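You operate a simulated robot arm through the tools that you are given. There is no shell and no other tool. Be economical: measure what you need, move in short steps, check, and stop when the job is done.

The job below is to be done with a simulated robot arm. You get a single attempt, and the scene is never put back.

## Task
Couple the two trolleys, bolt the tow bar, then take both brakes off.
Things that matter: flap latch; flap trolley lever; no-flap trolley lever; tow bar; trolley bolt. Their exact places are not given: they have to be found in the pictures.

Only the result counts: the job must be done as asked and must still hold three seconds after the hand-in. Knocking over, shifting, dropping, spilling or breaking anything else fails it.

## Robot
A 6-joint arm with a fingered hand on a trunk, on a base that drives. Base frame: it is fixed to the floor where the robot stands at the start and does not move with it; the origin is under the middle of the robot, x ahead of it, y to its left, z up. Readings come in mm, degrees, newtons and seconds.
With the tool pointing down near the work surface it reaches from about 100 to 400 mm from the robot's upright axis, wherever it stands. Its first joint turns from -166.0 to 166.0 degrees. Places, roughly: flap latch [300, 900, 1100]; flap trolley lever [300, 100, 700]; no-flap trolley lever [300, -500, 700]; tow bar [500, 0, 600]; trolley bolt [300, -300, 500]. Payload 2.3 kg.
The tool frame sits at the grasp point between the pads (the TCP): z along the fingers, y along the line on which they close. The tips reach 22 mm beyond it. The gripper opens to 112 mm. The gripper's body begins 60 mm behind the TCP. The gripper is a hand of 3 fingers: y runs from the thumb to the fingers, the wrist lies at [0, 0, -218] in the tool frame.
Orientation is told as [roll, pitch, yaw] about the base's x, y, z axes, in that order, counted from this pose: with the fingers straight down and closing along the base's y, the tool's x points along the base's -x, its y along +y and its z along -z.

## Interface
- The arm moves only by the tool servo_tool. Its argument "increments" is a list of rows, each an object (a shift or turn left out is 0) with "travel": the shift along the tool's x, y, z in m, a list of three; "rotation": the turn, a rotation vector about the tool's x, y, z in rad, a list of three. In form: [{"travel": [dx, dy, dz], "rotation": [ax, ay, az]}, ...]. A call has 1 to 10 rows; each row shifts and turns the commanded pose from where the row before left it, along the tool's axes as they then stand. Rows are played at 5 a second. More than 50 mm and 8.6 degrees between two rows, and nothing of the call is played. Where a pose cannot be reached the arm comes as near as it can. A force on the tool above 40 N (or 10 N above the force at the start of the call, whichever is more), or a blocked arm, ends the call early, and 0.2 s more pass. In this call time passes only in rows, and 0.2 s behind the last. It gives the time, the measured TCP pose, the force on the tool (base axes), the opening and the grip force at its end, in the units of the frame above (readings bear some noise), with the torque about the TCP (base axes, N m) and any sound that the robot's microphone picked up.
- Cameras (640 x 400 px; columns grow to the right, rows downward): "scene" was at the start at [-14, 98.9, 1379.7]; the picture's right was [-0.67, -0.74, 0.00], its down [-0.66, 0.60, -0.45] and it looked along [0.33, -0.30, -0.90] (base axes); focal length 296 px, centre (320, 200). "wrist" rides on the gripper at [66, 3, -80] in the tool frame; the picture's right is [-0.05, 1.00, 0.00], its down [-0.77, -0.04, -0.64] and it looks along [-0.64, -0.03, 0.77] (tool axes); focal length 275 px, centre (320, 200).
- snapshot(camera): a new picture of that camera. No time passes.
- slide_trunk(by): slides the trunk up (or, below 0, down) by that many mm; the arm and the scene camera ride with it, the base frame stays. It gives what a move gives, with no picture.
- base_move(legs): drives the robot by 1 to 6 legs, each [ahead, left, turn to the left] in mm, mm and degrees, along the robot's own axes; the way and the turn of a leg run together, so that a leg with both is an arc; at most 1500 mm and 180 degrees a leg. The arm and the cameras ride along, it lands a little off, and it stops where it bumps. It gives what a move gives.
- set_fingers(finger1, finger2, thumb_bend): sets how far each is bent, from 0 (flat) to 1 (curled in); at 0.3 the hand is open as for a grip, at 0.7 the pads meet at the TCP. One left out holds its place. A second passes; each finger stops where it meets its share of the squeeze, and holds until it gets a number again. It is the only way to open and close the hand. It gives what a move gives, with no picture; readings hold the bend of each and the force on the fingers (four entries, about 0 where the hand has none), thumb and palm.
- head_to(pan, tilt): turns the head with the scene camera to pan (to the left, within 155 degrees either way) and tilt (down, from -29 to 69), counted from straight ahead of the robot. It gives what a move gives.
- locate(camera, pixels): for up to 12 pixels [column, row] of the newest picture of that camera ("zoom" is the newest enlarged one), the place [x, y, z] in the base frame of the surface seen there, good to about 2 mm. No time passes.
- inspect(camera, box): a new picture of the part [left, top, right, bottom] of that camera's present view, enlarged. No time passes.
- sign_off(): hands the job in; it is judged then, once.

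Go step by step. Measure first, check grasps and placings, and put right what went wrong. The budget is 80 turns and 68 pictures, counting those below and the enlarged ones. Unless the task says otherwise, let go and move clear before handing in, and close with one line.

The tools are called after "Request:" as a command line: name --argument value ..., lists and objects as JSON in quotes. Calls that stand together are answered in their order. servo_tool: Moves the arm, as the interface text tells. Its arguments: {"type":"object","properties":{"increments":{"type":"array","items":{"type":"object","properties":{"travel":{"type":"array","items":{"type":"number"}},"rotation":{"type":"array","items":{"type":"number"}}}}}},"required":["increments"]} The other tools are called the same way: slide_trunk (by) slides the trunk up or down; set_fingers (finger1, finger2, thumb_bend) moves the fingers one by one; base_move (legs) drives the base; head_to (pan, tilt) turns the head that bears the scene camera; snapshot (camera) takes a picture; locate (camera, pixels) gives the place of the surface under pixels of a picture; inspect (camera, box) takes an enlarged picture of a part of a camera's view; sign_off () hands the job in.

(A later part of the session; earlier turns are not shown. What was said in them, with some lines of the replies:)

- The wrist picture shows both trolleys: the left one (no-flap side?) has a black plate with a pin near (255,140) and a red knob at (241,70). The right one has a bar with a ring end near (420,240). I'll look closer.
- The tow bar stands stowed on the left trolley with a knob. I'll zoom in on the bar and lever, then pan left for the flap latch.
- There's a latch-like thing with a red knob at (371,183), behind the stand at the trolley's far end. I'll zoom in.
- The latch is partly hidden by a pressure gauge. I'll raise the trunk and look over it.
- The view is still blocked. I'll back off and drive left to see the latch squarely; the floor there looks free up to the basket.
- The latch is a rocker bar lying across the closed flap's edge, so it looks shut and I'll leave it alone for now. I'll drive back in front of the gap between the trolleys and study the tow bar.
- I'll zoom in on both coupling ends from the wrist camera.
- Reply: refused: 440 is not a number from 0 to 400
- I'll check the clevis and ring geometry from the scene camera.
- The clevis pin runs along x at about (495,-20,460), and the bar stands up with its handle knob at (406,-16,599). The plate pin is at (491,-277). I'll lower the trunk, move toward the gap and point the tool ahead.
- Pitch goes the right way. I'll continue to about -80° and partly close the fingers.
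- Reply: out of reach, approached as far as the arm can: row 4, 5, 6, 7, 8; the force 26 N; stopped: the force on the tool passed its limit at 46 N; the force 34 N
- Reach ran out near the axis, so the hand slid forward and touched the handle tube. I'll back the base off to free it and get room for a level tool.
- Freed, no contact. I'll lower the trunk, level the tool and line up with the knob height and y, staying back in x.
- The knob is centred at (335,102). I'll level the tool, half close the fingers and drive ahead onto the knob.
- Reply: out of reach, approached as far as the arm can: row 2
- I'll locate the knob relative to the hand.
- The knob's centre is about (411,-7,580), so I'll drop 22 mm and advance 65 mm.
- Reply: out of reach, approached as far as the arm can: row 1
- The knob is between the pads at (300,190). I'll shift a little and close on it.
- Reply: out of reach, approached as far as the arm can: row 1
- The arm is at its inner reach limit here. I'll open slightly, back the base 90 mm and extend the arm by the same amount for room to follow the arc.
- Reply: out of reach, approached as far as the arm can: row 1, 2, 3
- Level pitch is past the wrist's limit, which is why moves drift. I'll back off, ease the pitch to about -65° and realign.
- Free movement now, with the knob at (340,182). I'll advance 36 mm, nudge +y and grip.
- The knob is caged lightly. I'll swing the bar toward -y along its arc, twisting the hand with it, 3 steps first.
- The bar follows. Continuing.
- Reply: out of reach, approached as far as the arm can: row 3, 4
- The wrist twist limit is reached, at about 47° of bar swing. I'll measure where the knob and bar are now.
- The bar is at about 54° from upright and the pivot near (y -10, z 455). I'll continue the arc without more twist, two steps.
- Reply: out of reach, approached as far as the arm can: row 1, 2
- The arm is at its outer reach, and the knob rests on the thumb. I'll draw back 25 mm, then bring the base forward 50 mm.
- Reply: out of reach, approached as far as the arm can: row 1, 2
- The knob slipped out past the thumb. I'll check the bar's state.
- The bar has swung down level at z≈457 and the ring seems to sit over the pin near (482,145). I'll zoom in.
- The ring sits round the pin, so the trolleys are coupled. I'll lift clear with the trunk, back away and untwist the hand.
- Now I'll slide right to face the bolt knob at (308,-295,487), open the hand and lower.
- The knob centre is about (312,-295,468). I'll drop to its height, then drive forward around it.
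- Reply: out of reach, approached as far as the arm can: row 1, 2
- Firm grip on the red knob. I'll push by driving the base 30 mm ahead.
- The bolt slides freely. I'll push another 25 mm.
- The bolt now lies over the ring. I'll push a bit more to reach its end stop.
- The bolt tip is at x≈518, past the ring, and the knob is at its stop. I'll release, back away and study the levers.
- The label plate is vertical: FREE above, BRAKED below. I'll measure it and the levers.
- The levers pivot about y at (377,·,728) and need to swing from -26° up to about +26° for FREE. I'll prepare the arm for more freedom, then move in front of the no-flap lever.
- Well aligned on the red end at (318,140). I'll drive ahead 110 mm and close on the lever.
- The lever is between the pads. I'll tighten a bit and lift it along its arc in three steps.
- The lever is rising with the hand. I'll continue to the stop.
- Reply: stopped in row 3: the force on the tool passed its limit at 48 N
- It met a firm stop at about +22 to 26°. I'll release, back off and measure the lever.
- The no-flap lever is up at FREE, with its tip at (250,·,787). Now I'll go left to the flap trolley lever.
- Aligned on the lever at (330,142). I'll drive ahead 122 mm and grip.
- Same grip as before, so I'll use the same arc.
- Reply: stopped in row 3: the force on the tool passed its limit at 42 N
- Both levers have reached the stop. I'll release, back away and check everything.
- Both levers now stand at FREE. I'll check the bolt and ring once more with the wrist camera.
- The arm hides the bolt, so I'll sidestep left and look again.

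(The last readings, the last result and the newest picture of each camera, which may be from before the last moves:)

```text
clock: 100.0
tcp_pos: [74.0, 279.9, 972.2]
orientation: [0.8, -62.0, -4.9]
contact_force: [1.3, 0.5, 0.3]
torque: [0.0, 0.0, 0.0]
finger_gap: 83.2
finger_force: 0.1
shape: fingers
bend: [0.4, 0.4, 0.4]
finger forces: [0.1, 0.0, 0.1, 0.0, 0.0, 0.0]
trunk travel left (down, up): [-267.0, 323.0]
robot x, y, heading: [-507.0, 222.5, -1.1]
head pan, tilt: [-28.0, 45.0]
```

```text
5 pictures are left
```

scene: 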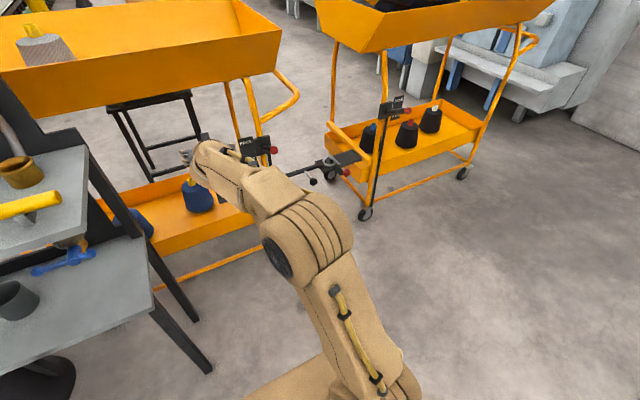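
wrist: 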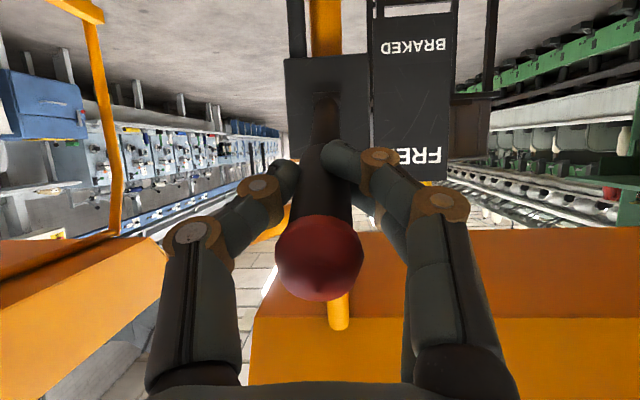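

Request:
inspect --camera "scene" --box '[270, 130, 390, 205]'

Request:
head_to --pan 30 --tilt 30

Request:
inspect --camera "scene" --box '[240, 80, 440, 240]'

```text
5.33 times, centred on (330, 168) of scene
```

zoom: 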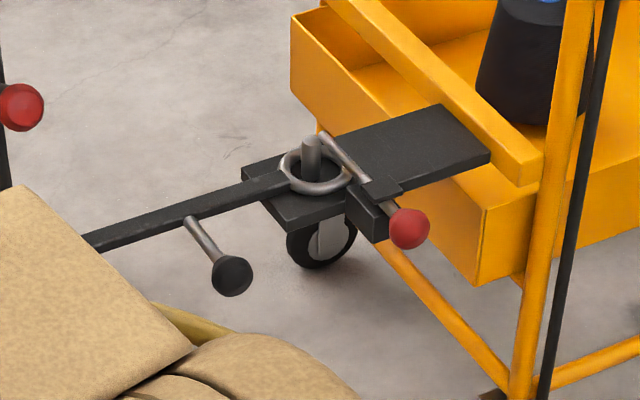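

```text
clock: 101.3
tcp_pos: [73.9, 281.4, 972.1]
orientation: [0.8, -62.0, -4.9]
contact_force: [-0.3, -0.3, 0.9]
torque: [0.0, 0.02, 0.02]
finger_gap: 83.2
finger_force: 0.1
shape: fingers
bend: [0.4, 0.4, 0.4]
finger forces: [0.0, 0.1, 0.0, 0.1, 0.0, 0.1]
trunk travel left (down, up): [-267.0, 323.0]
robot x, y, heading: [-503.3, 225.6, -1.2]
head pan, tilt: [30.0, 30.0]
```

```text
2.50 times, centred on (340, 160) of scene
```

zoom: 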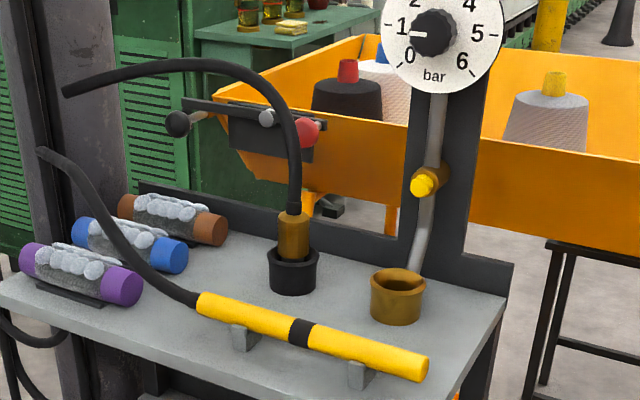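

The bolt is fully home over the ring, both levers stand at FREE, and the flap latch still lies across the closed flap, untouched. The hand is clear, so I'll hand in.

Request:
sign_off

```text
The job is handed in.
```

I coupled the trolleys with the tow bar's ring over the pin, pushed the bolt fully home, raised both brake levers to FREE, and left the flap latch alone.
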